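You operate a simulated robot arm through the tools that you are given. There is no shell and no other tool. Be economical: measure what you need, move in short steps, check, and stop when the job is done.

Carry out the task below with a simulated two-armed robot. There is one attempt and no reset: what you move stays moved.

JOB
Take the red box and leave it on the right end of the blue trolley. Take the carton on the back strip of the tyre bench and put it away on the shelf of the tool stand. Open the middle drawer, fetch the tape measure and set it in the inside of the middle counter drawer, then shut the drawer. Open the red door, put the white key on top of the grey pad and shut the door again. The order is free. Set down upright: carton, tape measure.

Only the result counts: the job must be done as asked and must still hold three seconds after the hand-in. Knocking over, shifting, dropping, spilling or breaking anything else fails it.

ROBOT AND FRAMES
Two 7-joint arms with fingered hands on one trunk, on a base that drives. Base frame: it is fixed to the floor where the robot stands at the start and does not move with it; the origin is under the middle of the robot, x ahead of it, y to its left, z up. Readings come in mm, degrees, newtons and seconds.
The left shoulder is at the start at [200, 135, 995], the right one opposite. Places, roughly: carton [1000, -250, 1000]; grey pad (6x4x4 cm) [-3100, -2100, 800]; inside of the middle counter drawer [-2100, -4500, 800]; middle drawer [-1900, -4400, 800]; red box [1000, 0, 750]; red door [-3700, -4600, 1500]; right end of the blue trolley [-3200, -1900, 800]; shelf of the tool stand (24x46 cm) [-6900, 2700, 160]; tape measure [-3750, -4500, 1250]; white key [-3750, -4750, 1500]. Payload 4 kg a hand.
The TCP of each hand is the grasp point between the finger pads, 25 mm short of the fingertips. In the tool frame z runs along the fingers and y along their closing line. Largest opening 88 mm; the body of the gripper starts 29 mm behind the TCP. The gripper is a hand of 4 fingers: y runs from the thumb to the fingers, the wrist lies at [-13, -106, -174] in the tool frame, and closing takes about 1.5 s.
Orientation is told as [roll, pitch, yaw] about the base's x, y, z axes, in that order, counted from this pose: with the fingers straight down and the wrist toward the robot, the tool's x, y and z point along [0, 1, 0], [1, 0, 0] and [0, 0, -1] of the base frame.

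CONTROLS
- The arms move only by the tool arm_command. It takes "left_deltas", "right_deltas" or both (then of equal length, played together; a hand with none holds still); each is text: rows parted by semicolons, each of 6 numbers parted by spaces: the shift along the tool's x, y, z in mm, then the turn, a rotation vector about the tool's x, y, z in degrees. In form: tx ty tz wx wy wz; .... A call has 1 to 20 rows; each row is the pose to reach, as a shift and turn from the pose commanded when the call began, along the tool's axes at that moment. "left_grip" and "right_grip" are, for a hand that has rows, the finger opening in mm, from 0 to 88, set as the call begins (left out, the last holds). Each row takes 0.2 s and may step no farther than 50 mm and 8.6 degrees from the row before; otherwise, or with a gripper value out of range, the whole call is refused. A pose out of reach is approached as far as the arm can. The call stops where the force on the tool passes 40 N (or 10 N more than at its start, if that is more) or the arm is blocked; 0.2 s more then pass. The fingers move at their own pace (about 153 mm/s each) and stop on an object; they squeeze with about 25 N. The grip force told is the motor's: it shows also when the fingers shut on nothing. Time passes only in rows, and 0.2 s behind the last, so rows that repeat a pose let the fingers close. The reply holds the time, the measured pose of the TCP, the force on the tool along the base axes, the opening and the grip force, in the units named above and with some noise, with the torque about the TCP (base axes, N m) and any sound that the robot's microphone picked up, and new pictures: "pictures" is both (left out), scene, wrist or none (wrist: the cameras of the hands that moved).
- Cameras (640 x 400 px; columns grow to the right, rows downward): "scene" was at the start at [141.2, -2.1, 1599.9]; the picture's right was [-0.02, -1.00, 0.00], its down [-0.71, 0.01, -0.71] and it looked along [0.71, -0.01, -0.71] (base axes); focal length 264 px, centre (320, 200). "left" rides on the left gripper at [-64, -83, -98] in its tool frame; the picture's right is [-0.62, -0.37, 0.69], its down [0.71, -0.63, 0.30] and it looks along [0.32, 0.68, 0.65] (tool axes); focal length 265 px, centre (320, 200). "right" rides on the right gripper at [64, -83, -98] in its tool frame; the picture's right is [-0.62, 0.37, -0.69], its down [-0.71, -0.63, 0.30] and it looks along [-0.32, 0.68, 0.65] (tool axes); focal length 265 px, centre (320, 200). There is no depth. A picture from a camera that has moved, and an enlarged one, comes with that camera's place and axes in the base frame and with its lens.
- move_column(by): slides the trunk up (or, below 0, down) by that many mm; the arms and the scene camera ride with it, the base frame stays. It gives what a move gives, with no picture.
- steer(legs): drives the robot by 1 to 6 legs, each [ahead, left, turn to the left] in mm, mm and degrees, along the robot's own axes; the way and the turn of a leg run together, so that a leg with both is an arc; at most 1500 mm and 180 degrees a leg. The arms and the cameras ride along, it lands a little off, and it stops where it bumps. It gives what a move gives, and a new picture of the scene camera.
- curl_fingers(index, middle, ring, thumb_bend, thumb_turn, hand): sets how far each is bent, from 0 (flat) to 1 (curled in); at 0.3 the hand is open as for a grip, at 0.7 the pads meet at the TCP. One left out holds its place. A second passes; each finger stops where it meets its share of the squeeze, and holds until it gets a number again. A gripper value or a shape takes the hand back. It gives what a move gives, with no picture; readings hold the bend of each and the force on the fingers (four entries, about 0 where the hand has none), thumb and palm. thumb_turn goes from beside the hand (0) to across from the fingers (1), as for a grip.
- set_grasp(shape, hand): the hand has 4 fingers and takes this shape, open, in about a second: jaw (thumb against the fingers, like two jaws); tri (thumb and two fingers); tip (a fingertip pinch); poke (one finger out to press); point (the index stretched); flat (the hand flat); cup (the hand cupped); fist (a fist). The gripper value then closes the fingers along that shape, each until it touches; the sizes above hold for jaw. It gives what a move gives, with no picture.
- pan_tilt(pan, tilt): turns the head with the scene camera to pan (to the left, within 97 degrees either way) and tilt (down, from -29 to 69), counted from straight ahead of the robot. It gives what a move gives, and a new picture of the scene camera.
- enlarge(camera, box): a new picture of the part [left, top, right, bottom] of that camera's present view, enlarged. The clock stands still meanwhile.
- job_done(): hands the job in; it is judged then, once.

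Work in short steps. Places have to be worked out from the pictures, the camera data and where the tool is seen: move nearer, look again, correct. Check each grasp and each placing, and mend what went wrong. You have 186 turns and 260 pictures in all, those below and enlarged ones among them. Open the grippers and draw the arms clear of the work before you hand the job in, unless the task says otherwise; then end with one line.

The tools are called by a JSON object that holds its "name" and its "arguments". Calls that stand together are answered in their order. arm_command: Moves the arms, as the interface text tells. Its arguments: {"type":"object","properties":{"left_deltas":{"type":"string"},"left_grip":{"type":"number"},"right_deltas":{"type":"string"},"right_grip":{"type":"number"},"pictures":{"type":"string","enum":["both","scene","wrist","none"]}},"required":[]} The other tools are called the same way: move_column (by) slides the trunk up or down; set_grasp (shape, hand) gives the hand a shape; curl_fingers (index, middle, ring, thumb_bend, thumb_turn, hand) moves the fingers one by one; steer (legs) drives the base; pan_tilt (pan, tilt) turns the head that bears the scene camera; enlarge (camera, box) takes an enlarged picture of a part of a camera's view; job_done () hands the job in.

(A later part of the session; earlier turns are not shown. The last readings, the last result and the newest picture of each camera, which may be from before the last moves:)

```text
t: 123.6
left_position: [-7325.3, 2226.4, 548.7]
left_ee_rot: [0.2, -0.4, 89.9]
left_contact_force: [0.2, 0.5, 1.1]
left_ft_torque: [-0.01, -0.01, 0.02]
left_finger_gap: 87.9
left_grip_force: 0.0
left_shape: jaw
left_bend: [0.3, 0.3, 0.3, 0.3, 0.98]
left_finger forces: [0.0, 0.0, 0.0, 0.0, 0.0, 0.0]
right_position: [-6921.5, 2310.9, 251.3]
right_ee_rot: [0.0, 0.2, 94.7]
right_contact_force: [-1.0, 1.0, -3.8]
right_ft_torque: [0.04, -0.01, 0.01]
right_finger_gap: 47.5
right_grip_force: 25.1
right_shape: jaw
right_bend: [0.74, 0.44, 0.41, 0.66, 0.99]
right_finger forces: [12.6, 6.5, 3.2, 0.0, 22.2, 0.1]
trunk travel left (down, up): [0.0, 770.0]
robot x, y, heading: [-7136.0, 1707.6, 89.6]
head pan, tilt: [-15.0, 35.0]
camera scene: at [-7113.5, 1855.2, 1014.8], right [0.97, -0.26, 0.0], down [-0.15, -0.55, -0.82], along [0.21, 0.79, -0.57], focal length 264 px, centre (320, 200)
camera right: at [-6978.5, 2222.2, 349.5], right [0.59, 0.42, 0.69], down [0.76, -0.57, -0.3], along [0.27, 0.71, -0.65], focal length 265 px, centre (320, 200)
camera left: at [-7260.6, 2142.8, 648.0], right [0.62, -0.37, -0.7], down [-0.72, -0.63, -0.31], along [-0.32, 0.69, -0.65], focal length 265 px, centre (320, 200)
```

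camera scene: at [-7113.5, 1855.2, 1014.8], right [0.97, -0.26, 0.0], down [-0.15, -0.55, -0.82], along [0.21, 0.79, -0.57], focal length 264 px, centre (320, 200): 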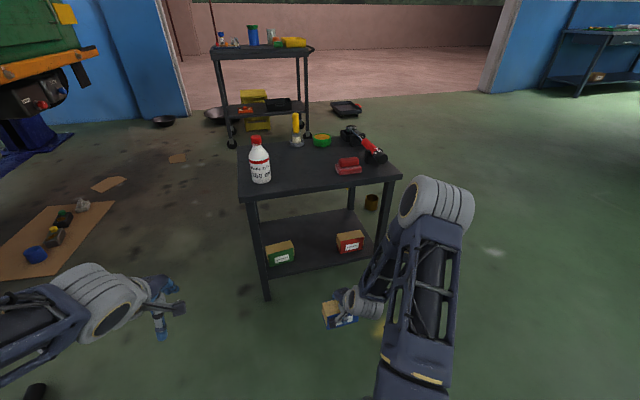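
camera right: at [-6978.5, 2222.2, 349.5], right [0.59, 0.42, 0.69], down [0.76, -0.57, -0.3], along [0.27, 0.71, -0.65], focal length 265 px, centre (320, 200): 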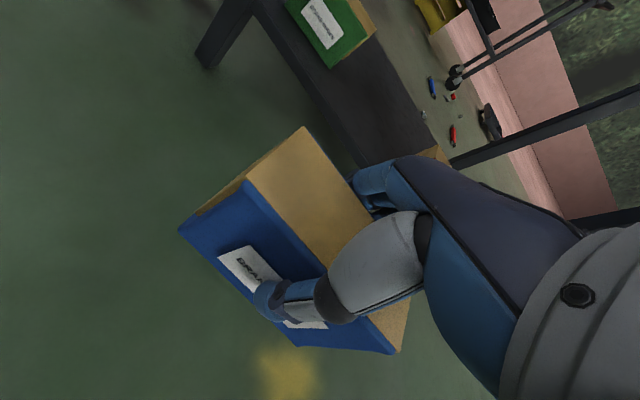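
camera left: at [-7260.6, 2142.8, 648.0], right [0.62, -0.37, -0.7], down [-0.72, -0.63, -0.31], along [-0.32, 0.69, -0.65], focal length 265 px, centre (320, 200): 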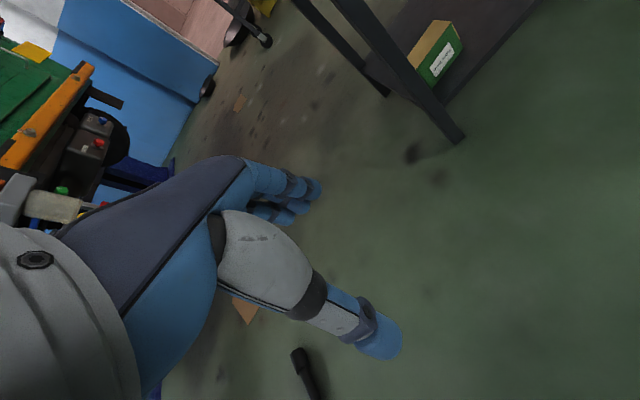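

Elbow sits high at this short reach but will flatten with extension. I drive 90 mm ahead, then extend the arm into the gap partway and check.

{"name": "steer", "arguments": {"legs": [[90, 0, 0]]}}

{"name": "arm_command", "arguments": {"right_deltas": "0 40 5 0 0 0;0 80 5 0 0 0;0 115 5 0 0 0;0 115 5 0 0 0"}}

```text
t: 124.7
left_position: [-7324.9, 2317.0, 548.9]
left_ee_rot: [0.2, -0.4, 89.9]
left_contact_force: [-0.4, -0.8, -0.3]
left_ft_torque: [-0.02, -0.02, -0.02]
left_finger_gap: 88.0
left_grip_force: 0.1
left_shape: jaw
left_bend: [0.3, 0.3, 0.3, 0.3, 0.98]
left_finger forces: [0.1, 0.0, 0.0, 0.0, 0.1, 0.1]
right_position: [-6922.4, 2400.5, 250.9]
right_ee_rot: [0.0, 0.1, 94.6]
right_contact_force: [-0.7, 0.1, -2.8]
right_ft_torque: [0.0, 0.0, 0.0]
right_finger_gap: 47.7
right_grip_force: 24.9
right_shape: jaw
right_bend: [0.74, 0.44, 0.41, 0.66, 0.99]
right_finger forces: [12.5, 6.5, 3.2, 0.0, 22.3, 0.0]
trunk travel left (down, up): [0.0, 770.0]
robot x, y, heading: [-7138.9, 1801.3, 90.0]
head pan, tilt: [-15.0, 35.0]
camera scene: at [-7113.3, 1945.9, 1014.8], right [0.97, -0.26, 0.0], down [-0.15, -0.55, -0.82], along [0.21, 0.79, -0.57], focal length 264 px, centre (320, 200)
```

scene: 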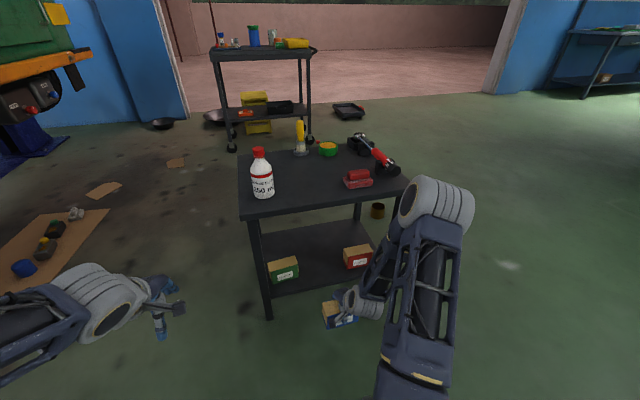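

```text
t: 125.7
left_position: [-7324.7, 2317.6, 549.0]
left_ee_rot: [0.2, -0.4, 90.0]
left_contact_force: [-0.2, 0.7, 0.2]
left_ft_torque: [0.01, 0.04, -0.01]
left_finger_gap: 87.7
left_grip_force: 0.1
left_shape: jaw
left_bend: [0.3, 0.3, 0.3, 0.3, 0.98]
left_finger forces: [0.1, 0.0, 0.0, 0.0, 0.0, 0.0]
right_position: [-6933.5, 2515.4, 243.5]
right_ee_rot: [0.0, 0.0, 94.7]
right_contact_force: [-0.6, 0.7, -2.3]
right_ft_torque: [0.0, 0.01, 0.03]
right_finger_gap: 47.5
right_grip_force: 24.6
right_shape: jaw
right_bend: [0.74, 0.44, 0.41, 0.66, 0.99]
right_finger forces: [12.8, 6.7, 3.2, 0.0, 22.5, 0.1]
trunk travel left (down, up): [0.0, 770.0]
robot x, y, heading: [-7138.0, 1800.6, 89.9]
head pan, tilt: [-15.0, 35.0]
camera scene: at [-7113.3, 1945.9, 1014.8], right [0.97, -0.26, 0.0], down [-0.15, -0.55, -0.82], along [0.21, 0.79, -0.57], focal length 264 px, centre (320, 200)
camera right: at [-6989.4, 2427.0, 342.8], right [0.59, 0.42, 0.69], down [0.76, -0.57, -0.3], along [0.27, 0.71, -0.66], focal length 265 px, centre (320, 200)
```

scene: 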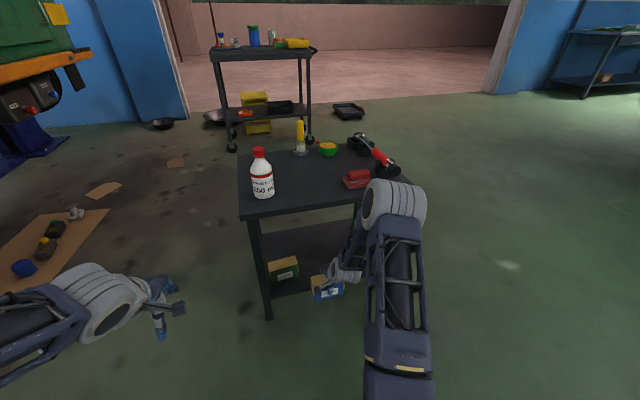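
right: 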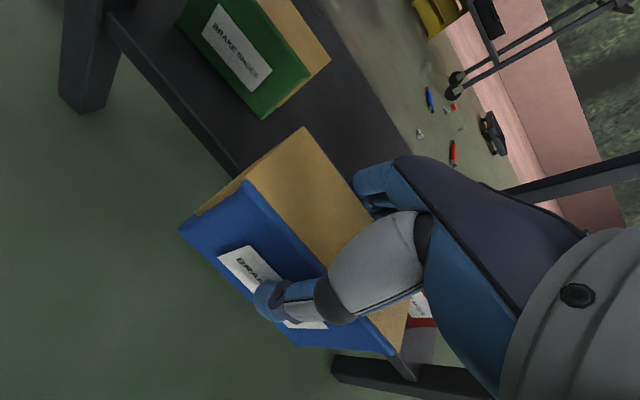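

I need the stand's top height precisely before inserting the wrist, so I zoom in on it.

{"name": "enlarge", "arguments": {"camera": "scene", "box": [220, 130, 440, 330]}}

```text
2.00 times, centred on (330, 230) of scene
camera zoom: at [-7113.3, 1945.9, 1014.8], right [0.97, -0.26, 0.0], down [-0.15, -0.55, -0.82], along [0.21, 0.79, -0.57], focal length 528 px, centre (300, 140)
```

zoom: 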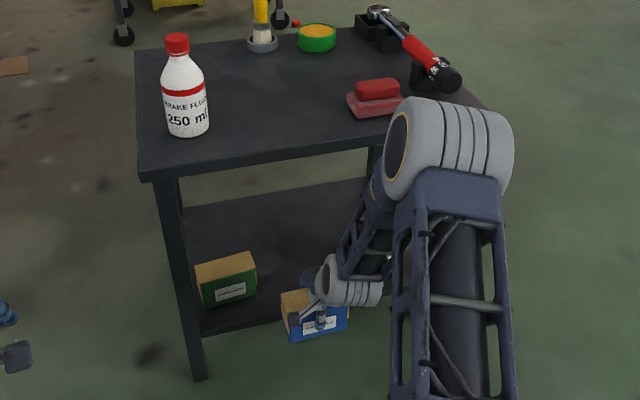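

The top is at z≈595 (underside ≈578), front edge y≈2517, so there is room. I back the base 40 mm for a flatter arm and extend into the gap.

{"name": "steer", "arguments": {"legs": [[-40, 0, 0]]}}

{"name": "arm_command", "arguments": {"right_deltas": "-5 35 0 0 0 0;-10 70 0 0 0 0;-15 105 0 0 0 0;-20 140 0 0 0 0;-20 140 0 0 0 0"}}

```text
t: 126.6
left_position: [-7325.4, 2277.0, 549.7]
left_ee_rot: [0.2, -0.2, 89.8]
left_contact_force: [0.4, 0.4, 0.5]
left_ft_torque: [0.02, -0.02, -0.01]
left_finger_gap: 87.9
left_grip_force: 0.2
left_shape: jaw
left_bend: [0.3, 0.3, 0.3, 0.3, 0.98]
left_finger forces: [0.0, 0.0, 0.0, 0.0, 0.1, 0.0]
right_position: [-6933.5, 2475.0, 244.9]
right_ee_rot: [0.0, 0.1, 94.7]
right_contact_force: [-0.1, -1.0, -2.6]
right_ft_torque: [-0.04, -0.02, 0.01]
right_finger_gap: 47.5
right_grip_force: 24.6
right_shape: jaw
right_bend: [0.74, 0.44, 0.41, 0.66, 0.99]
right_finger forces: [12.8, 6.7, 3.1, 0.0, 22.4, 0.0]
trunk travel left (down, up): [0.0, 770.0]
robot x, y, heading: [-7136.1, 1761.2, 89.8]
head pan, tilt: [-15.0, 35.0]
camera scene: at [-7113.3, 1905.2, 1014.8], right [0.97, -0.26, 0.0], down [-0.15, -0.55, -0.82], along [0.21, 0.79, -0.57], focal length 264 px, centre (320, 200)
```

scene: 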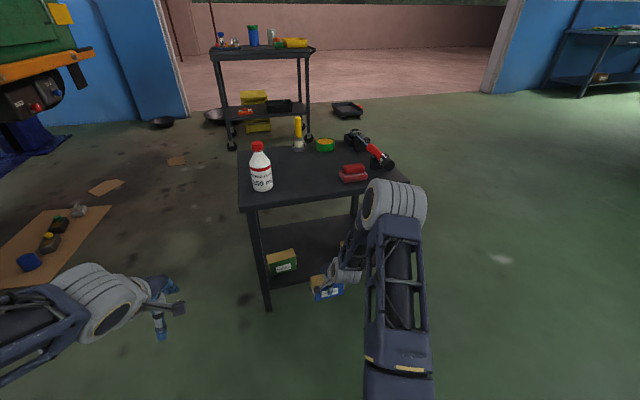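

```text
t: 127.8
left_position: [-7325.8, 2276.7, 548.9]
left_ee_rot: [0.3, -0.4, 89.8]
left_contact_force: [-0.2, -0.8, 0.5]
left_ft_torque: [0.02, 0.01, 0.0]
left_finger_gap: 87.9
left_grip_force: 0.1
left_shape: jaw
left_bend: [0.3, 0.3, 0.3, 0.3, 0.98]
left_finger forces: [0.0, 0.0, 0.1, 0.0, 0.0, 0.1]
right_position: [-6924.7, 2616.1, 244.3]
right_ee_rot: [0.0, 0.1, 94.9]
right_contact_force: [1.0, 0.6, -2.7]
right_ft_torque: [0.01, -0.02, -0.02]
right_finger_gap: 47.3
right_grip_force: 25.0
right_shape: jaw
right_bend: [0.74, 0.44, 0.41, 0.66, 0.99]
right_finger forces: [12.7, 6.5, 3.2, 0.1, 22.5, 0.0]
trunk travel left (down, up): [0.0, 770.0]
robot x, y, heading: [-7137.3, 1758.4, 89.6]
head pan, tilt: [-15.0, 35.0]
camera scene: at [-7113.3, 1905.2, 1014.8], right [0.97, -0.26, 0.0], down [-0.15, -0.55, -0.82], along [0.21, 0.79, -0.57], focal length 264 px, centre (320, 200)
camera right: at [-6981.0, 2527.2, 343.1], right [0.59, 0.42, 0.69], down [0.76, -0.57, -0.3], along [0.27, 0.71, -0.66], focal length 265 px, centre (320, 200)
```

scene: 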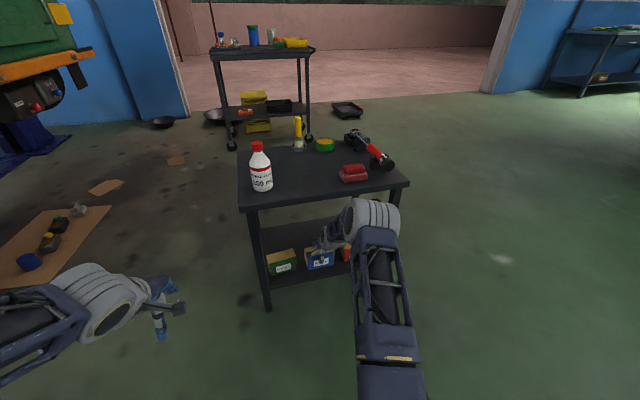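
right: 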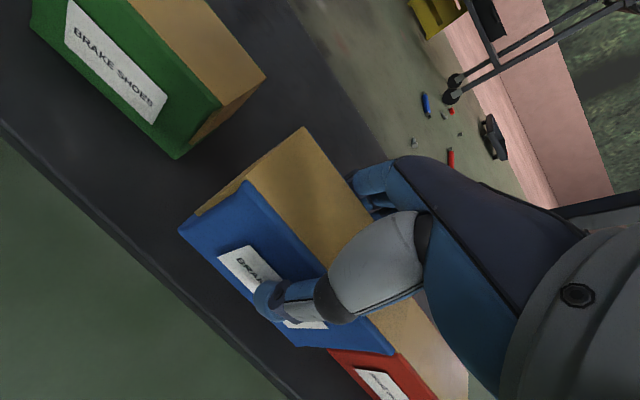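

It sits between the green and red cartons with clearance. I extend to y≈2690 and lower to contact.

{"name": "arm_command", "arguments": {"right_deltas": "-3 37 0 0 0 0;-6 72 0 0 0 0;-6 72 8 0 0 0;-6 72 14 0 0 0;-6 72 19 0 0 0;-6 72 23 0 0 0;-6 72 26 0 0 0"}}

```text
t: 129.4
left_position: [-7325.4, 2276.7, 549.4]
left_ee_rot: [0.2, -0.4, 89.8]
left_contact_force: [0.4, -1.1, -0.1]
left_ft_torque: [-0.01, 0.02, 0.0]
left_finger_gap: 87.6
left_grip_force: 0.0
left_shape: jaw
left_bend: [0.3, 0.3, 0.3, 0.3, 0.98]
left_finger forces: [0.0, 0.0, 0.1, 0.0, 0.0, 0.0]
right_position: [-6922.5, 2687.7, 218.8]
right_ee_rot: [0.0, 0.0, 94.8]
right_contact_force: [-0.2, -0.6, -3.0]
right_ft_torque: [0.0, 0.02, -0.03]
right_finger_gap: 47.6
right_grip_force: 24.3
right_shape: jaw
right_bend: [0.74, 0.44, 0.41, 0.67, 0.99]
right_finger forces: [12.7, 6.6, 3.1, 0.0, 22.5, 0.1]
trunk travel left (down, up): [0.0, 770.0]
robot x, y, heading: [-7139.0, 1760.6, 90.0]
head pan, tilt: [-15.0, 35.0]
camera scene: at [-7113.3, 1905.2, 1014.8], right [0.97, -0.26, 0.0], down [-0.15, -0.55, -0.82], along [0.21, 0.79, -0.57], focal length 264 px, centre (320, 200)
camera right: at [-6979.9, 2599.7, 316.4], right [0.59, 0.42, 0.69], down [0.76, -0.57, -0.3], along [0.27, 0.71, -0.65], focal length 265 px, centre (320, 200)
```

scene: 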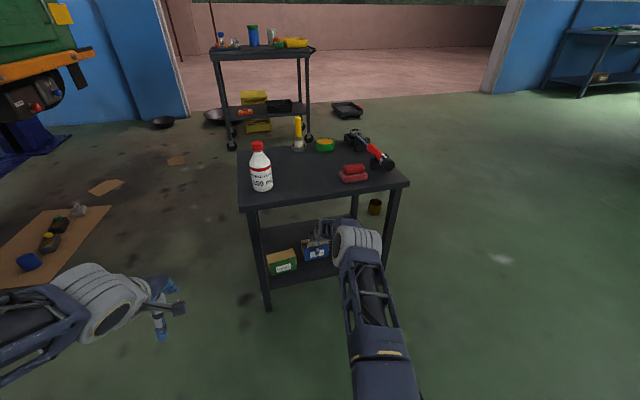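
right: 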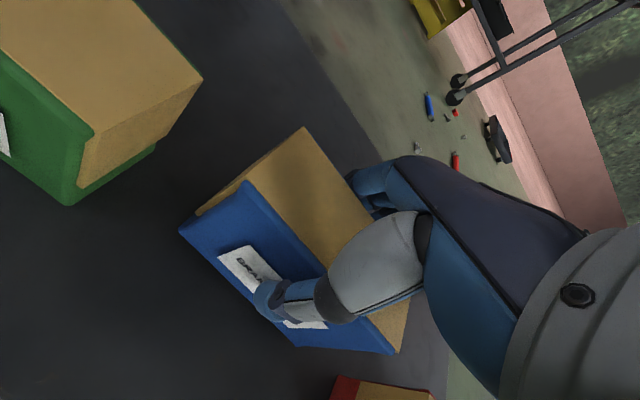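

No contact yet; I lower further in small steps.

{"name": "arm_command", "arguments": {"right_deltas": "0 0 4 0 0 0;0 0 8 0 0 0;0 0 8 0 0 0", "pictures": "none"}}

{"name": "arm_command", "arguments": {"right_deltas": "0 0 4 0 0 0;0 0 8 0 0 0;0 0 8 0 0 0", "pictures": "wrist"}}

```text
t: 130.2
left_position: [-7324.6, 2276.4, 549.7]
left_ee_rot: [0.2, -0.3, 89.8]
left_contact_force: [0.2, 0.1, 0.4]
left_ft_torque: [-0.01, 0.0, -0.01]
left_finger_gap: 87.8
left_grip_force: 0.0
left_shape: jaw
left_bend: [0.3, 0.3, 0.3, 0.3, 0.98]
left_finger forces: [0.0, 0.0, 0.1, 0.0, 0.0, 0.1]
right_position: [-6923.1, 2687.9, 210.6]
right_ee_rot: [0.0, 0.2, 94.7]
right_contact_force: [0.3, -0.5, -2.0]
right_ft_torque: [-0.03, 0.02, 0.01]
right_finger_gap: 47.5
right_grip_force: 25.2
right_shape: jaw
right_bend: [0.74, 0.44, 0.41, 0.67, 0.99]
right_finger forces: [12.7, 6.7, 3.3, 0.1, 22.5, 0.1]
trunk travel left (down, up): [0.0, 770.0]
robot x, y, heading: [-7135.4, 1758.5, 89.7]
head pan, tilt: [-15.0, 35.0]
```

```text
t: 131.0
left_position: [-7325.4, 2275.4, 549.5]
left_ee_rot: [0.2, -0.5, 89.9]
left_contact_force: [-1.1, -0.1, -0.3]
left_ft_torque: [0.02, 0.01, 0.03]
left_finger_gap: 88.1
left_grip_force: 0.0
left_shape: jaw
left_bend: [0.3, 0.3, 0.3, 0.3, 0.98]
left_finger forces: [0.0, 0.0, 0.1, 0.0, 0.0, 0.1]
right_position: [-6923.7, 2689.1, 205.3]
right_ee_rot: [-0.1, -0.2, 94.7]
right_contact_force: [0.7, -3.9, 18.9]
right_ft_torque: [-0.14, -0.04, 0.01]
right_finger_gap: 47.2
right_grip_force: 25.7
right_shape: jaw
right_bend: [0.74, 0.44, 0.42, 0.66, 0.99]
right_finger forces: [12.7, 6.6, 3.6, 0.0, 26.4, 0.0]
trunk travel left (down, up): [0.0, 770.0]
robot x, y, heading: [-7139.4, 1761.5, 90.0]
head pan, tilt: [-15.0, 35.0]
camera right: at [-6979.9, 2600.3, 303.3], right [0.59, 0.41, 0.7], down [0.76, -0.57, -0.31], along [0.27, 0.71, -0.65], focal length 265 px, centre (320, 200)
```

right: 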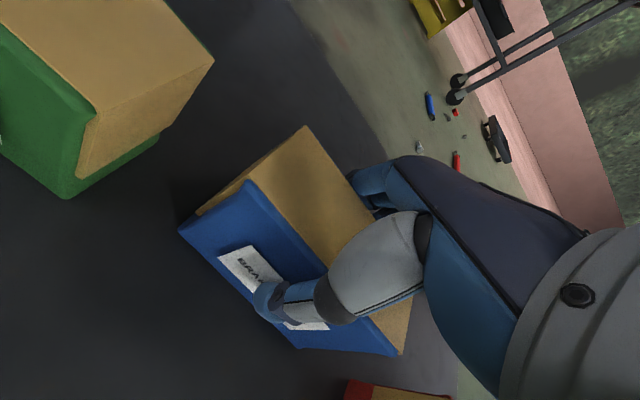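

Contact at z≈205. I relieve the pressure slightly and open the hand.

{"name": "arm_command", "arguments": {"right_deltas": "0 0 -2 0 0 0;0 0 -2 0 0 0;0 0 -2 0 0 0;0 0 -2 0 0 0;0 0 -2 0 0 0;0 0 -2 0 0 0;0 0 -2 0 0 0", "right_grip": 88, "pictures": "wrist"}}

```text
t: 132.6
left_position: [-7325.2, 2277.5, 550.0]
left_ee_rot: [0.2, -0.4, 89.8]
left_contact_force: [-0.2, 0.5, 0.2]
left_ft_torque: [0.01, -0.01, -0.03]
left_finger_gap: 88.0
left_grip_force: 0.0
left_shape: jaw
left_bend: [0.3, 0.3, 0.3, 0.3, 0.98]
left_finger forces: [0.0, 0.1, 0.1, 0.0, 0.0, 0.0]
right_position: [-6924.5, 2688.3, 203.8]
right_ee_rot: [0.0, 0.0, 94.8]
right_contact_force: [-0.4, 0.3, -0.6]
right_ft_torque: [0.01, 0.0, 0.0]
right_finger_gap: 87.5
right_grip_force: 0.0
right_shape: jaw
right_bend: [0.3, 0.3, 0.3, 0.3, 0.98]
right_finger forces: [0.4, 0.1, 0.1, 0.1, 0.0, 0.0]
trunk travel left (down, up): [0.0, 770.0]
robot x, y, heading: [-7135.9, 1758.4, 90.2]
head pan, tilt: [-15.0, 35.0]
camera right: at [-6980.5, 2598.9, 302.4], right [0.59, 0.42, 0.69], down [0.76, -0.57, -0.3], along [0.27, 0.71, -0.66], focal length 265 px, centre (320, 200)
```

right: 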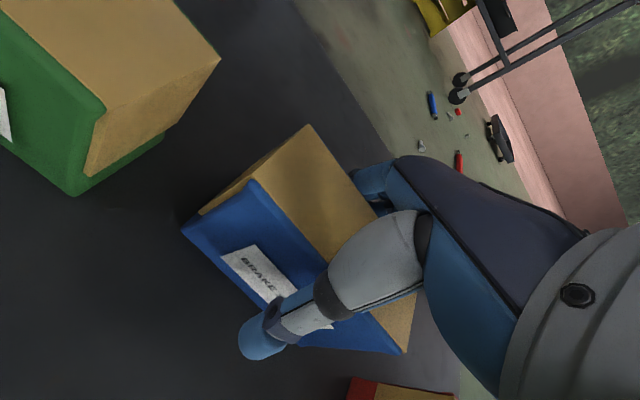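

Released. I nudge 5 mm forward so the fingers clear the back, raise 62 mm and withdraw.

{"name": "arm_command", "arguments": {"right_deltas": "0 6 -2 0 0 0;0 6 -15 0 0 0;0 6 -35 0 0 0;0 6 -55 0 0 0;0 6 -64 0 0 0;0 6 -64 0 0 0", "pictures": "wrist"}}

```text
t: 134.0
left_position: [-7324.4, 2276.9, 548.9]
left_ee_rot: [0.1, -0.4, 89.8]
left_contact_force: [-0.5, 0.1, 0.5]
left_ft_torque: [-0.01, -0.01, 0.0]
left_finger_gap: 88.0
left_grip_force: 0.0
left_shape: jaw
left_bend: [0.3, 0.3, 0.3, 0.3, 0.98]
left_finger forces: [0.0, 0.0, 0.1, 0.0, 0.1, 0.1]
right_position: [-6924.8, 2694.0, 269.3]
right_ee_rot: [0.0, 0.2, 94.6]
right_contact_force: [-0.9, -0.2, 0.9]
right_ft_torque: [0.0, -0.03, -0.01]
right_finger_gap: 87.9
right_grip_force: 0.0
right_shape: jaw
right_bend: [0.3, 0.3, 0.3, 0.3, 0.98]
right_finger forces: [0.0, 0.0, 0.1, 0.1, 0.1, 0.0]
trunk travel left (down, up): [0.0, 770.0]
robot x, y, heading: [-7136.7, 1764.3, 90.1]
head pan, tilt: [-15.0, 35.0]
camera right: at [-6980.1, 2606.0, 367.0], right [0.59, 0.42, 0.69], down [0.76, -0.57, -0.3], along [0.27, 0.71, -0.66], focal length 265 px, centre (320, 200)
```

right: 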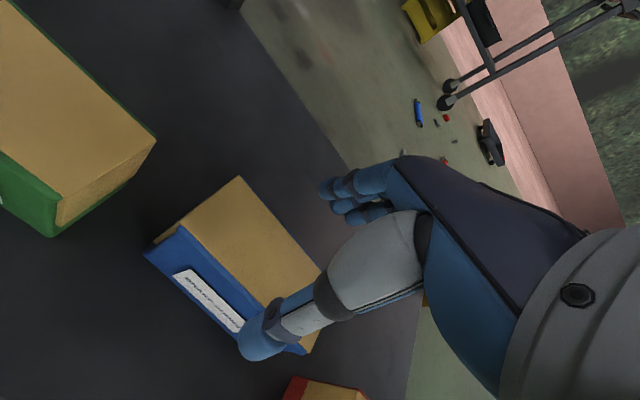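

Carton stands; fingers are above its top. I withdraw straight back out.

{"name": "arm_command", "arguments": {"right_deltas": "0 -5 -8 0 0 0;0 -40 -8 0 0 0;0 -85 -8 0 0 0;0 -130 -8 0 0 0;0 -175 -8 0 0 0;0 -220 -8 0 0 0;0 -265 -8 0 0 0;0 -300 -8 0 0 0"}}

```text
t: 135.8
left_position: [-7325.4, 2277.0, 549.7]
left_ee_rot: [0.2, -0.3, 89.8]
left_contact_force: [-0.3, -1.0, -0.7]
left_ft_torque: [0.0, -0.02, -0.01]
left_finger_gap: 87.8
left_grip_force: 0.1
left_shape: jaw
left_bend: [0.3, 0.3, 0.3, 0.3, 0.98]
left_finger forces: [0.0, 0.0, 0.0, 0.1, 0.0, 0.0]
right_position: [-6900.5, 2392.9, 276.9]
right_ee_rot: [0.0, -0.1, 94.7]
right_contact_force: [-0.6, -0.4, 0.7]
right_ft_torque: [-0.05, -0.03, -0.02]
right_finger_gap: 87.8
right_grip_force: 0.0
right_shape: jaw
right_bend: [0.3, 0.3, 0.3, 0.3, 0.98]
right_finger forces: [0.1, 0.1, 0.0, 0.0, 0.1, 0.0]
trunk travel left (down, up): [0.0, 770.0]
robot x, y, heading: [-7139.4, 1759.4, 89.8]
head pan, tilt: [-15.0, 35.0]
camera scene: at [-7113.4, 1905.2, 1014.8], right [0.97, -0.26, 0.0], down [-0.15, -0.55, -0.82], along [0.21, 0.79, -0.57], focal length 264 px, centre (320, 200)
camera right: at [-6956.8, 2304.1, 374.4], right [0.59, 0.42, 0.69], down [0.76, -0.57, -0.3], along [0.27, 0.71, -0.65], focal length 265 px, centre (320, 200)
```

scene: 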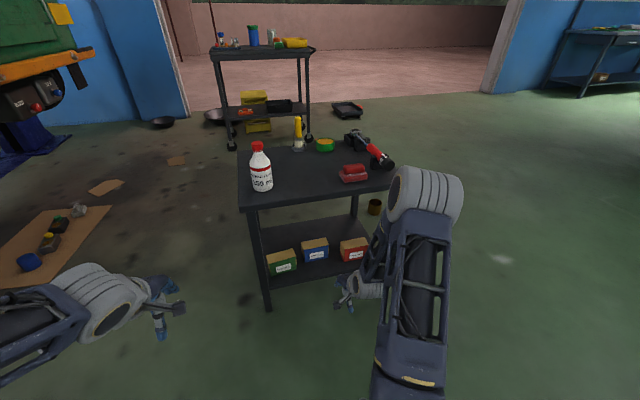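
right: 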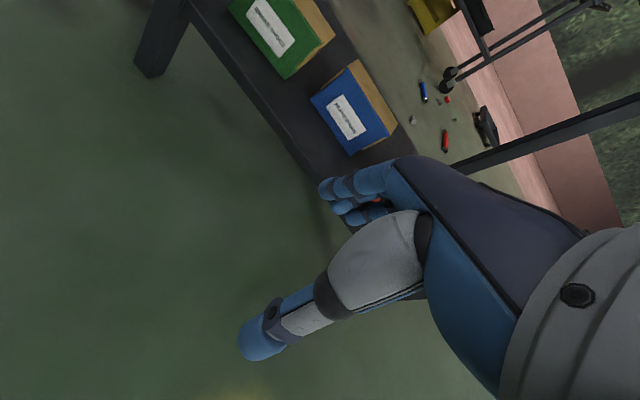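

All three cartons stand in a row. I back away, raise the trunk, and head for the counter side.

{"name": "steer", "arguments": {"legs": [[-700, 0, 0]]}}

{"name": "move_column", "arguments": {"by": 600}}

{"name": "arm_command", "arguments": {"right_deltas": "-40 -10 -30 0 0 0;-80 -20 -70 0 0 0;-120 -30 -110 0 0 0;-150 -40 -150 0 0 0;-170 -40 -190 0 0 0;-180 -40 -220 0 0 4.7", "pictures": "none"}}

{"name": "steer", "arguments": {"legs": [[0, 0, -90], [1500, 0, 0], [1500, 0, 0], [1500, 0, 0]]}}

```text
t: 139.7
left_position: [-7326.5, 1568.5, 549.8]
left_ee_rot: [0.2, -0.4, 89.6]
left_contact_force: [0.1, 0.0, -0.4]
left_ft_torque: [-0.02, 0.01, -0.02]
left_finger_gap: 88.1
left_grip_force: 0.0
left_shape: jaw
left_bend: [0.3, 0.3, 0.3, 0.3, 0.98]
left_finger forces: [0.0, 0.0, 0.1, 0.0, 0.1, 0.0]
right_position: [-6900.2, 1681.9, 276.4]
right_ee_rot: [0.0, 0.1, 94.5]
right_contact_force: [-0.6, -0.2, -0.3]
right_ft_torque: [-0.03, 0.0, 0.0]
right_finger_gap: 88.0
right_grip_force: 0.1
right_shape: jaw
right_bend: [0.3, 0.3, 0.3, 0.3, 0.98]
right_finger forces: [0.1, 0.1, 0.0, 0.0, 0.0, 0.0]
trunk travel left (down, up): [0.0, 770.0]
robot x, y, heading: [-7140.4, 1047.5, 89.4]
head pan, tilt: [-15.0, 35.0]
camera scene: at [-7116.2, 1194.7, 1014.8], right [0.96, -0.27, 0.0], down [-0.15, -0.55, -0.82], along [0.22, 0.79, -0.57], focal length 264 px, centre (320, 200)
```

scene: 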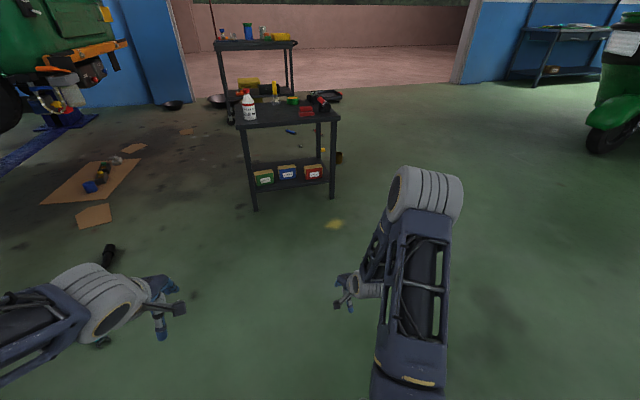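

```text
refused: 600 is not a number from -400 to 400
```

```text
refused: row 1 steps farther than a row can; nothing moved
```

```text
t: 165.1
left_position: [-2097.6, 1164.5, 549.3]
left_ee_rot: [0.2, -0.3, -0.3]
left_contact_force: [0.6, 0.9, 0.1]
left_ft_torque: [0.0, -0.01, 0.03]
left_finger_gap: 88.2
left_grip_force: 0.1
left_shape: jaw
left_bend: [0.3, 0.3, 0.3, 0.3, 0.98]
left_finger forces: [0.0, 0.1, 0.0, 0.0, 0.1, 0.0]
right_position: [-1982.9, 738.7, 275.3]
right_ee_rot: [0.0, 0.1, 4.5]
right_contact_force: [0.9, 0.1, 0.5]
right_ft_torque: [-0.01, 0.03, 0.0]
right_finger_gap: 87.9
right_grip_force: 0.3
right_shape: jaw
right_bend: [0.3, 0.3, 0.3, 0.3, 0.98]
right_finger forces: [0.1, 0.1, 0.0, 0.0, 0.1, 0.1]
trunk travel left (down, up): [0.0, 770.0]
robot x, y, heading: [-2615.9, 978.2, -0.3]
head pan, tilt: [-15.0, 35.0]
camera scene: at [-2470.1, 953.2, 1014.8], right [-0.26, -0.96, 0.0], down [-0.55, 0.15, -0.82], along [0.79, -0.22, -0.57], focal length 264 px, centre (320, 200)
```

scene: 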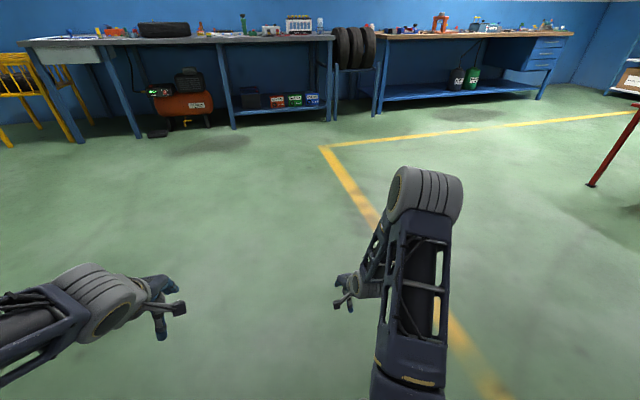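

I raise the trunk to the top, turn to face −y and drive through the aisle at x≈−2500.

{"name": "move_column", "arguments": {"by": 400}}

{"name": "move_column", "arguments": {"by": 370}}

{"name": "steer", "arguments": {"legs": [[0, 0, -89.7], [1000, 110, 0], [800, 0, 0]]}}

```text
t: 169.0
left_position: [-2098.2, 1164.8, 949.2]
left_ee_rot: [0.2, -0.4, -0.3]
left_contact_force: [-0.1, -1.0, -0.1]
left_ft_torque: [0.01, 0.0, -0.03]
left_finger_gap: 88.1
left_grip_force: 0.1
left_shape: jaw
left_bend: [0.3, 0.3, 0.3, 0.3, 0.98]
left_finger forces: [0.0, 0.1, 0.0, 0.1, 0.1, 0.0]
right_position: [-1982.4, 738.6, 676.8]
right_ee_rot: [0.1, 0.1, 4.5]
right_contact_force: [0.2, 0.6, -0.2]
right_ft_torque: [0.03, -0.01, 0.0]
right_finger_gap: 88.0
right_grip_force: 0.1
right_shape: jaw
right_bend: [0.3, 0.3, 0.3, 0.3, 0.98]
right_finger forces: [0.0, 0.1, 0.0, 0.0, 0.1, 0.0]
trunk travel left (down, up): [-400.0, 370.0]
robot x, y, heading: [-2617.8, 975.3, -0.4]
head pan, tilt: [-15.0, 35.0]
```

```text
t: 172.6
left_position: [-2099.1, 1163.8, 1318.8]
left_ee_rot: [0.2, -0.4, -0.4]
left_contact_force: [0.3, -0.4, -0.9]
left_ft_torque: [0.01, 0.05, -0.02]
left_finger_gap: 88.1
left_grip_force: 0.0
left_shape: jaw
left_bend: [0.3, 0.3, 0.3, 0.3, 0.98]
left_finger forces: [0.0, 0.1, 0.0, 0.0, 0.1, 0.0]
right_position: [-1983.0, 739.6, 1045.5]
right_ee_rot: [0.0, 0.0, 4.4]
right_contact_force: [0.1, 0.2, 0.7]
right_ft_torque: [0.0, -0.04, 0.01]
right_finger_gap: 87.7
right_grip_force: 0.1
right_shape: jaw
right_bend: [0.3, 0.3, 0.3, 0.3, 0.98]
right_finger forces: [0.0, 0.0, 0.0, 0.1, 0.0, 0.2]
trunk travel left (down, up): [-770.0, 0.0]
robot x, y, heading: [-2615.4, 980.0, -0.2]
head pan, tilt: [-15.0, 35.0]
```

```text
t: 185.4
left_position: [-2323.9, -1321.0, 1319.1]
left_ee_rot: [0.2, -0.4, -89.9]
left_contact_force: [-0.7, 0.6, -0.9]
left_ft_torque: [0.01, -0.02, 0.02]
left_finger_gap: 87.8
left_grip_force: 0.1
left_shape: jaw
left_bend: [0.3, 0.3, 0.3, 0.3, 0.98]
left_finger forces: [0.0, 0.1, 0.0, 0.0, 0.0, 0.0]
right_position: [-2748.1, -1438.6, 1046.7]
right_ee_rot: [0.0, 0.1, -85.2]
right_contact_force: [0.3, -0.4, -1.0]
right_ft_torque: [0.02, 0.01, -0.02]
right_finger_gap: 87.9
right_grip_force: 0.1
right_shape: jaw
right_bend: [0.3, 0.3, 0.3, 0.3, 0.98]
right_finger forces: [0.0, 0.0, 0.0, 0.0, 0.0, 0.0]
trunk travel left (down, up): [-770.0, 0.0]
robot x, y, heading: [-2514.5, -806.5, -89.7]
head pan, tilt: [-15.0, 35.0]
camera scene: at [-2538.0, -951.3, 1784.8], right [-0.97, 0.26, 0.0], down [0.15, 0.55, -0.82], along [-0.21, -0.79, -0.57], focal length 264 px, centre (320, 200)
```

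scene: 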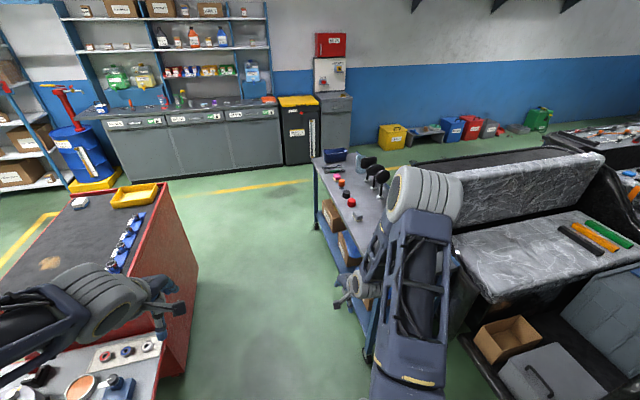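

The aisle is clear (about −3000…−2080). I drive through to y≈−3300 and look at the counter and cabinet.

{"name": "steer", "arguments": {"legs": [[1000, -20, 0], [1000, 0, 0], [400, 0, 0]]}}

{"name": "pan_tilt", "arguments": {"pan": -40, "tilt": 20}}

{"name": "pan_tilt", "arguments": {"pan": 15, "tilt": 35}}

```text
t: 197.4
left_position: [-2350.2, -3705.8, 1319.3]
left_ee_rot: [0.1, -0.4, -90.1]
left_contact_force: [0.7, 0.6, 0.8]
left_ft_torque: [0.01, 0.01, 0.02]
left_finger_gap: 88.0
left_grip_force: 0.1
left_shape: jaw
left_bend: [0.3, 0.3, 0.3, 0.3, 0.98]
left_finger forces: [0.0, 0.0, 0.0, 0.0, 0.0, 0.0]
right_position: [-2774.7, -3821.9, 1046.0]
right_ee_rot: [-0.1, 0.1, -85.3]
right_contact_force: [-0.6, 0.6, -1.0]
right_ft_torque: [0.03, 0.01, 0.04]
right_finger_gap: 88.0
right_grip_force: 0.0
right_shape: jaw
right_bend: [0.3, 0.3, 0.3, 0.3, 0.98]
right_finger forces: [0.1, 0.0, 0.0, 0.1, 0.0, 0.0]
trunk travel left (down, up): [-770.0, 0.0]
robot x, y, heading: [-2539.3, -3187.9, -89.8]
head pan, tilt: [-15.0, 35.0]
camera scene: at [-2562.6, -3334.3, 1784.8], right [-0.97, 0.26, 0.0], down [0.15, 0.55, -0.82], along [-0.21, -0.79, -0.57], focal length 264 px, centre (320, 200)
```

scene: 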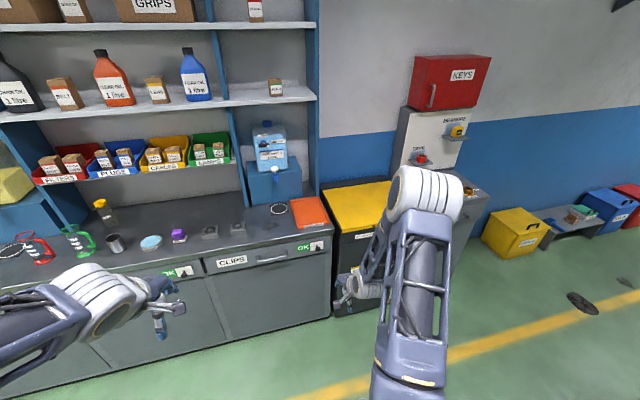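

```text
t: 198.3
left_position: [-2350.1, -3704.7, 1319.6]
left_ee_rot: [0.2, -0.4, -90.2]
left_contact_force: [-0.7, -0.1, 0.9]
left_ft_torque: [0.0, 0.0, 0.0]
left_finger_gap: 88.0
left_grip_force: 0.0
left_shape: jaw
left_bend: [0.3, 0.3, 0.3, 0.3, 0.98]
left_finger forces: [0.0, 0.0, 0.0, 0.0, 0.0, 0.0]
right_position: [-2775.1, -3822.2, 1045.7]
right_ee_rot: [0.0, 0.1, -85.2]
right_contact_force: [0.0, 0.4, -0.5]
right_ft_torque: [-0.02, -0.02, 0.02]
right_finger_gap: 88.1
right_grip_force: 0.1
right_shape: jaw
right_bend: [0.3, 0.3, 0.3, 0.3, 0.98]
right_finger forces: [0.0, 0.1, 0.0, 0.0, 0.0, 0.1]
trunk travel left (down, up): [-770.0, 0.0]
robot x, y, heading: [-2540.3, -3188.6, -90.0]
head pan, tilt: [-40.0, 20.0]
camera scene: at [-2599.6, -3320.7, 1808.6], right [-0.77, 0.64, 0.0], down [0.22, 0.26, -0.94], along [-0.6, -0.72, -0.34], focal length 264 px, centre (320, 200)
```

scene: 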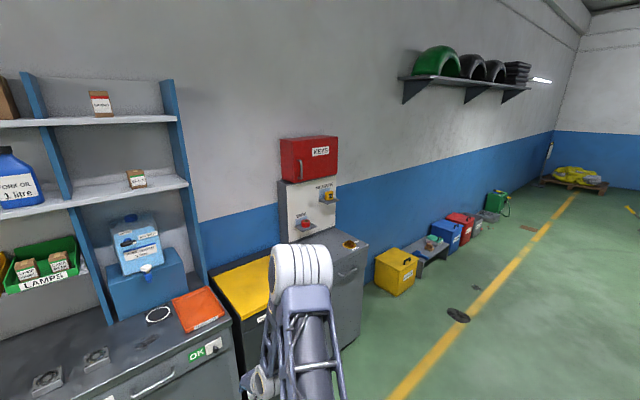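

```text
t: 199.5
left_position: [-2350.2, -3704.5, 1319.0]
left_ee_rot: [0.2, -0.3, -90.1]
left_contact_force: [-0.3, 0.7, 0.7]
left_ft_torque: [-0.03, -0.03, 0.01]
left_finger_gap: 88.2
left_grip_force: 0.1
left_shape: jaw
left_bend: [0.3, 0.3, 0.3, 0.3, 0.98]
left_finger forces: [0.0, 0.0, 0.1, 0.0, 0.1, 0.0]
right_position: [-2774.0, -3821.4, 1046.8]
right_ee_rot: [0.1, 0.1, -85.2]
right_contact_force: [0.1, 0.5, 0.1]
right_ft_torque: [-0.01, 0.01, 0.03]
right_finger_gap: 87.8
right_grip_force: 0.0
right_shape: jaw
right_bend: [0.3, 0.3, 0.3, 0.3, 0.98]
right_finger forces: [0.1, 0.2, 0.0, 0.0, 0.0, 0.0]
trunk travel left (down, up): [-770.0, 0.0]
robot x, y, heading: [-2536.9, -3187.0, -90.3]
head pan, tilt: [15.0, 35.0]
camera scene: at [-2517.1, -3334.5, 1784.8], right [-0.97, -0.26, 0.0], down [-0.15, 0.55, -0.82], along [0.21, -0.79, -0.57], focal length 264 px, centre (320, 200)
```

scene: 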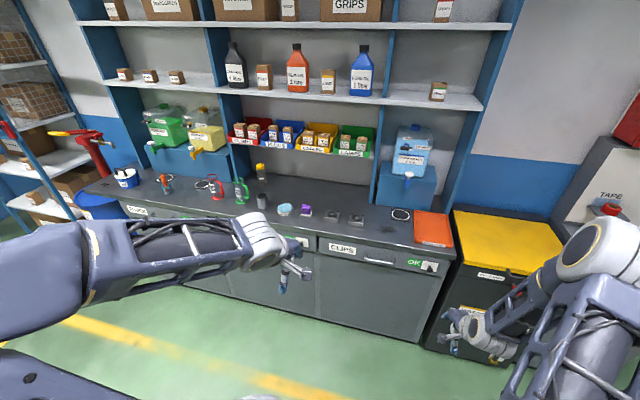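

I move in front of the key cabinet (staying clear of the trolley's end) and look at it.

{"name": "steer", "arguments": {"legs": [[260, 0, 0], [0, -1080, 0]]}}

{"name": "pan_tilt", "arguments": {"pan": 0, "tilt": 20}}

```text
t: 206.5
left_position: [-3429.1, -3952.1, 1317.8]
left_ee_rot: [0.2, -0.3, -90.7]
left_contact_force: [0.4, 0.0, -0.3]
left_ft_torque: [0.02, 0.02, 0.01]
left_finger_gap: 87.9
left_grip_force: 0.0
left_shape: jaw
left_bend: [0.3, 0.3, 0.3, 0.3, 0.98]
left_finger forces: [0.0, 0.0, 0.1, 0.0, 0.1, 0.1]
right_position: [-3854.5, -4063.6, 1046.0]
right_ee_rot: [0.0, 0.1, -85.9]
right_contact_force: [-0.2, -0.1, 0.3]
right_ft_torque: [0.04, 0.0, 0.0]
right_finger_gap: 88.2
right_grip_force: 0.1
right_shape: jaw
right_bend: [0.3, 0.3, 0.3, 0.3, 0.98]
right_finger forces: [0.1, 0.0, 0.1, 0.1, 0.1, 0.0]
trunk travel left (down, up): [-770.0, 0.0]
robot x, y, heading: [-3617.1, -3434.6, -90.6]
head pan, tilt: [15.0, 35.0]
camera scene: at [-3591.5, -3580.0, 1784.8], right [-0.97, -0.25, 0.0], down [-0.14, 0.56, -0.82], along [0.2, -0.79, -0.57], focal length 264 px, centre (320, 200)
```

scene: 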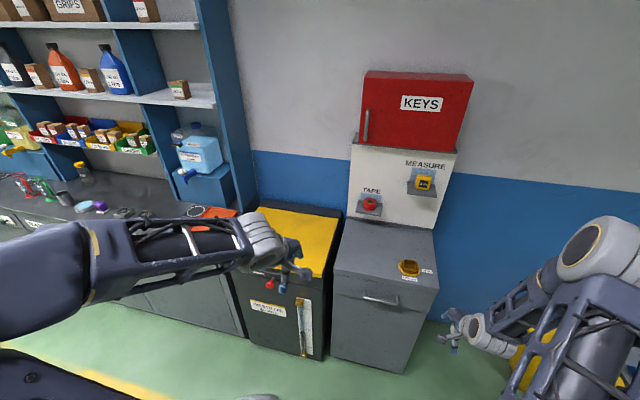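

```text
t: 207.2
left_position: [-3428.8, -3951.2, 1319.1]
left_ee_rot: [0.2, -0.5, -90.7]
left_contact_force: [1.1, 0.3, -0.6]
left_ft_torque: [0.0, -0.03, 0.01]
left_finger_gap: 88.2
left_grip_force: 0.0
left_shape: jaw
left_bend: [0.3, 0.3, 0.3, 0.3, 0.98]
left_finger forces: [0.0, 0.0, 0.1, 0.0, 0.1, 0.0]
right_position: [-3854.2, -4063.6, 1046.0]
right_ee_rot: [0.0, 0.0, -86.0]
right_contact_force: [0.6, 0.7, -0.6]
right_ft_torque: [0.01, 0.02, 0.03]
right_finger_gap: 88.1
right_grip_force: 0.1
right_shape: jaw
right_bend: [0.3, 0.3, 0.3, 0.3, 0.98]
right_finger forces: [0.0, 0.0, 0.1, 0.0, 0.1, 0.0]
trunk travel left (down, up): [-770.0, 0.0]
robot x, y, heading: [-3610.4, -3434.2, -90.7]
head pan, tilt: [0.0, 20.0]
camera scene: at [-3614.3, -3587.8, 1808.6], right [-1.0, 0.01, 0.0], down [0.0, 0.34, -0.94], along [-0.01, -0.94, -0.34], focal length 264 px, centre (320, 200)
```

scene: 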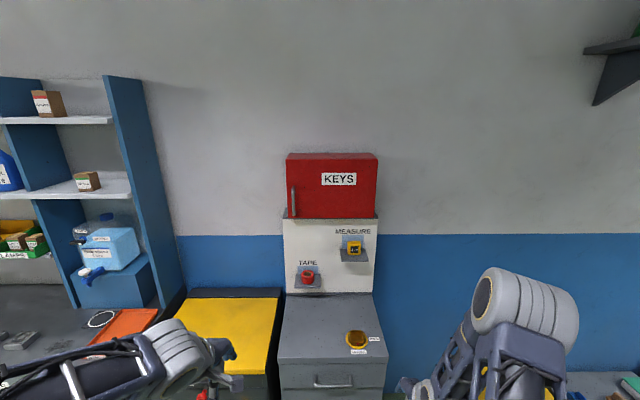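

{"name": "enlarge", "arguments": {"camera": "scene", "box": [270, 140, 400, 300]}}

{"name": "enlarge", "arguments": {"camera": "scene", "box": [270, 220, 390, 300]}}

```text
2.50 times, centred on (335, 220) of scene
camera zoom: at [-3614.3, -3587.8, 1808.6], right [-1.0, 0.01, 0.0], down [0.0, 0.34, -0.94], along [-0.01, -0.94, -0.34], focal length 660 px, centre (282, 150)
```

zoom: 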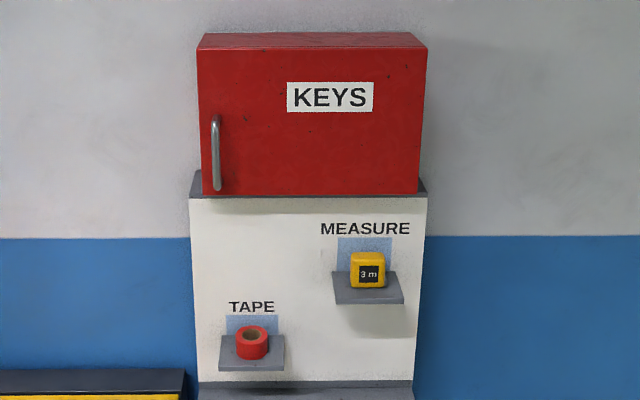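

```text
5.00 times, centred on (330, 260) of scene
camera zoom: at [-3614.3, -3587.8, 1808.6], right [-1.0, 0.01, 0.0], down [0.0, 0.34, -0.94], along [-0.01, -0.94, -0.34], focal length 1321 px, centre (270, -100)
```

zoom: 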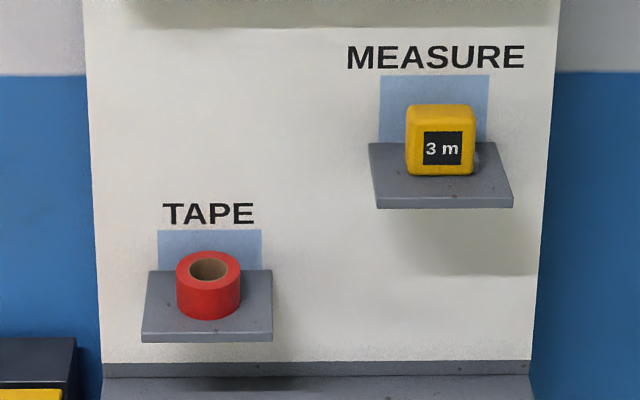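

The tape measure is the yellow "3 m" cube under MEASURE, about [−3764,−4545], shelf z≈1230. I'll take it with the left hand turned sideways. I drive closer.

{"name": "steer", "arguments": {"legs": [[0, -230, 0.7], [340, 0, 0]]}}

{"name": "pan_tilt", "arguments": {"pan": 5, "tilt": 35}}

```text
t: 210.8
left_position: [-3657.2, -4283.8, 1318.9]
left_ee_rot: [0.2, -0.3, -90.2]
left_contact_force: [-0.4, -0.4, 0.2]
left_ft_torque: [0.03, 0.02, 0.01]
left_finger_gap: 88.0
left_grip_force: 0.0
left_shape: jaw
left_bend: [0.3, 0.3, 0.3, 0.3, 0.98]
left_finger forces: [0.0, 0.1, 0.0, 0.0, 0.0, 0.0]
right_position: [-4082.3, -4399.8, 1046.4]
right_ee_rot: [0.0, 0.1, -85.3]
right_contact_force: [0.1, -0.7, 0.2]
right_ft_torque: [0.0, -0.02, -0.01]
right_finger_gap: 87.6
right_grip_force: 0.0
right_shape: jaw
right_bend: [0.3, 0.3, 0.3, 0.3, 0.98]
right_finger forces: [0.0, 0.0, 0.1, 0.0, 0.1, 0.0]
trunk travel left (down, up): [-770.0, 0.0]
robot x, y, heading: [-3844.8, -3771.2, -90.1]
head pan, tilt: [0.0, 20.0]
camera scene: at [-3847.3, -3921.5, 1808.7], right [-1.0, 0.0, 0.0], down [0.0, 0.34, -0.94], along [0.0, -0.94, -0.34], focal length 264 px, centre (320, 200)
```

scene: 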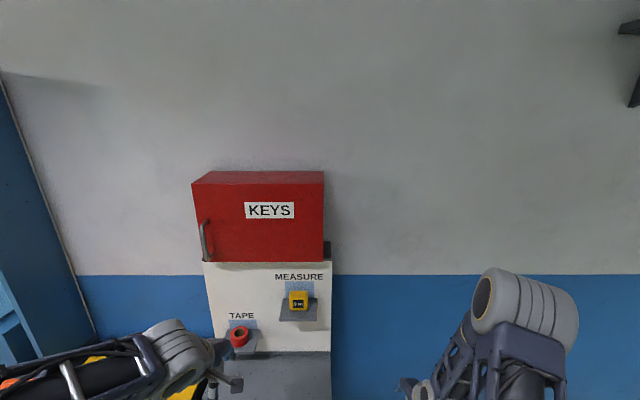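

```text
t: 211.6
left_position: [-3658.2, -4284.5, 1320.6]
left_ee_rot: [0.2, -0.4, -90.1]
left_contact_force: [-1.1, -0.2, -0.7]
left_ft_torque: [0.0, -0.01, 0.0]
left_finger_gap: 87.8
left_grip_force: 0.1
left_shape: jaw
left_bend: [0.3, 0.3, 0.3, 0.3, 0.98]
left_finger forces: [0.0, 0.0, 0.0, 0.0, 0.0, 0.1]
right_position: [-4081.9, -4401.3, 1045.3]
right_ee_rot: [0.0, 0.1, -85.3]
right_contact_force: [-0.4, 0.1, 0.5]
right_ft_torque: [-0.02, 0.01, -0.02]
right_finger_gap: 87.9
right_grip_force: 0.2
right_shape: jaw
right_bend: [0.3, 0.3, 0.3, 0.3, 0.98]
right_finger forces: [0.0, 0.1, 0.1, 0.0, 0.0, 0.0]
trunk travel left (down, up): [-770.0, 0.0]
robot x, y, heading: [-3847.4, -3768.6, -89.9]
head pan, tilt: [5.0, 35.0]
camera scene: at [-3839.6, -3916.3, 1784.8], right [-1.0, -0.08, 0.0], down [-0.05, 0.57, -0.82], along [0.07, -0.82, -0.57], focal length 264 px, centre (320, 200)
```

scene: 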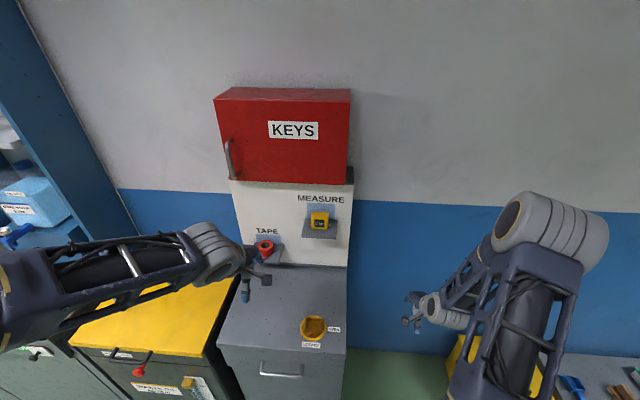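

{"name": "enlarge", "arguments": {"camera": "scene", "box": [210, 80, 370, 270]}}

```text
2.11 times, centred on (290, 175) of scene
camera zoom: at [-3839.6, -3916.3, 1784.8], right [-1.0, -0.08, 0.0], down [-0.05, 0.57, -0.82], along [0.07, -0.82, -0.57], focal length 556 px, centre (383, 253)
```

zoom: 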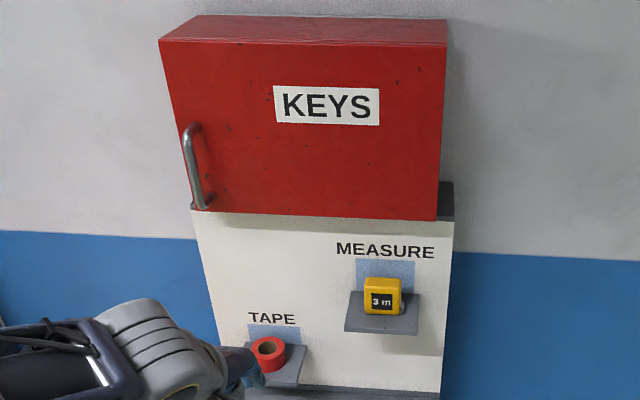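

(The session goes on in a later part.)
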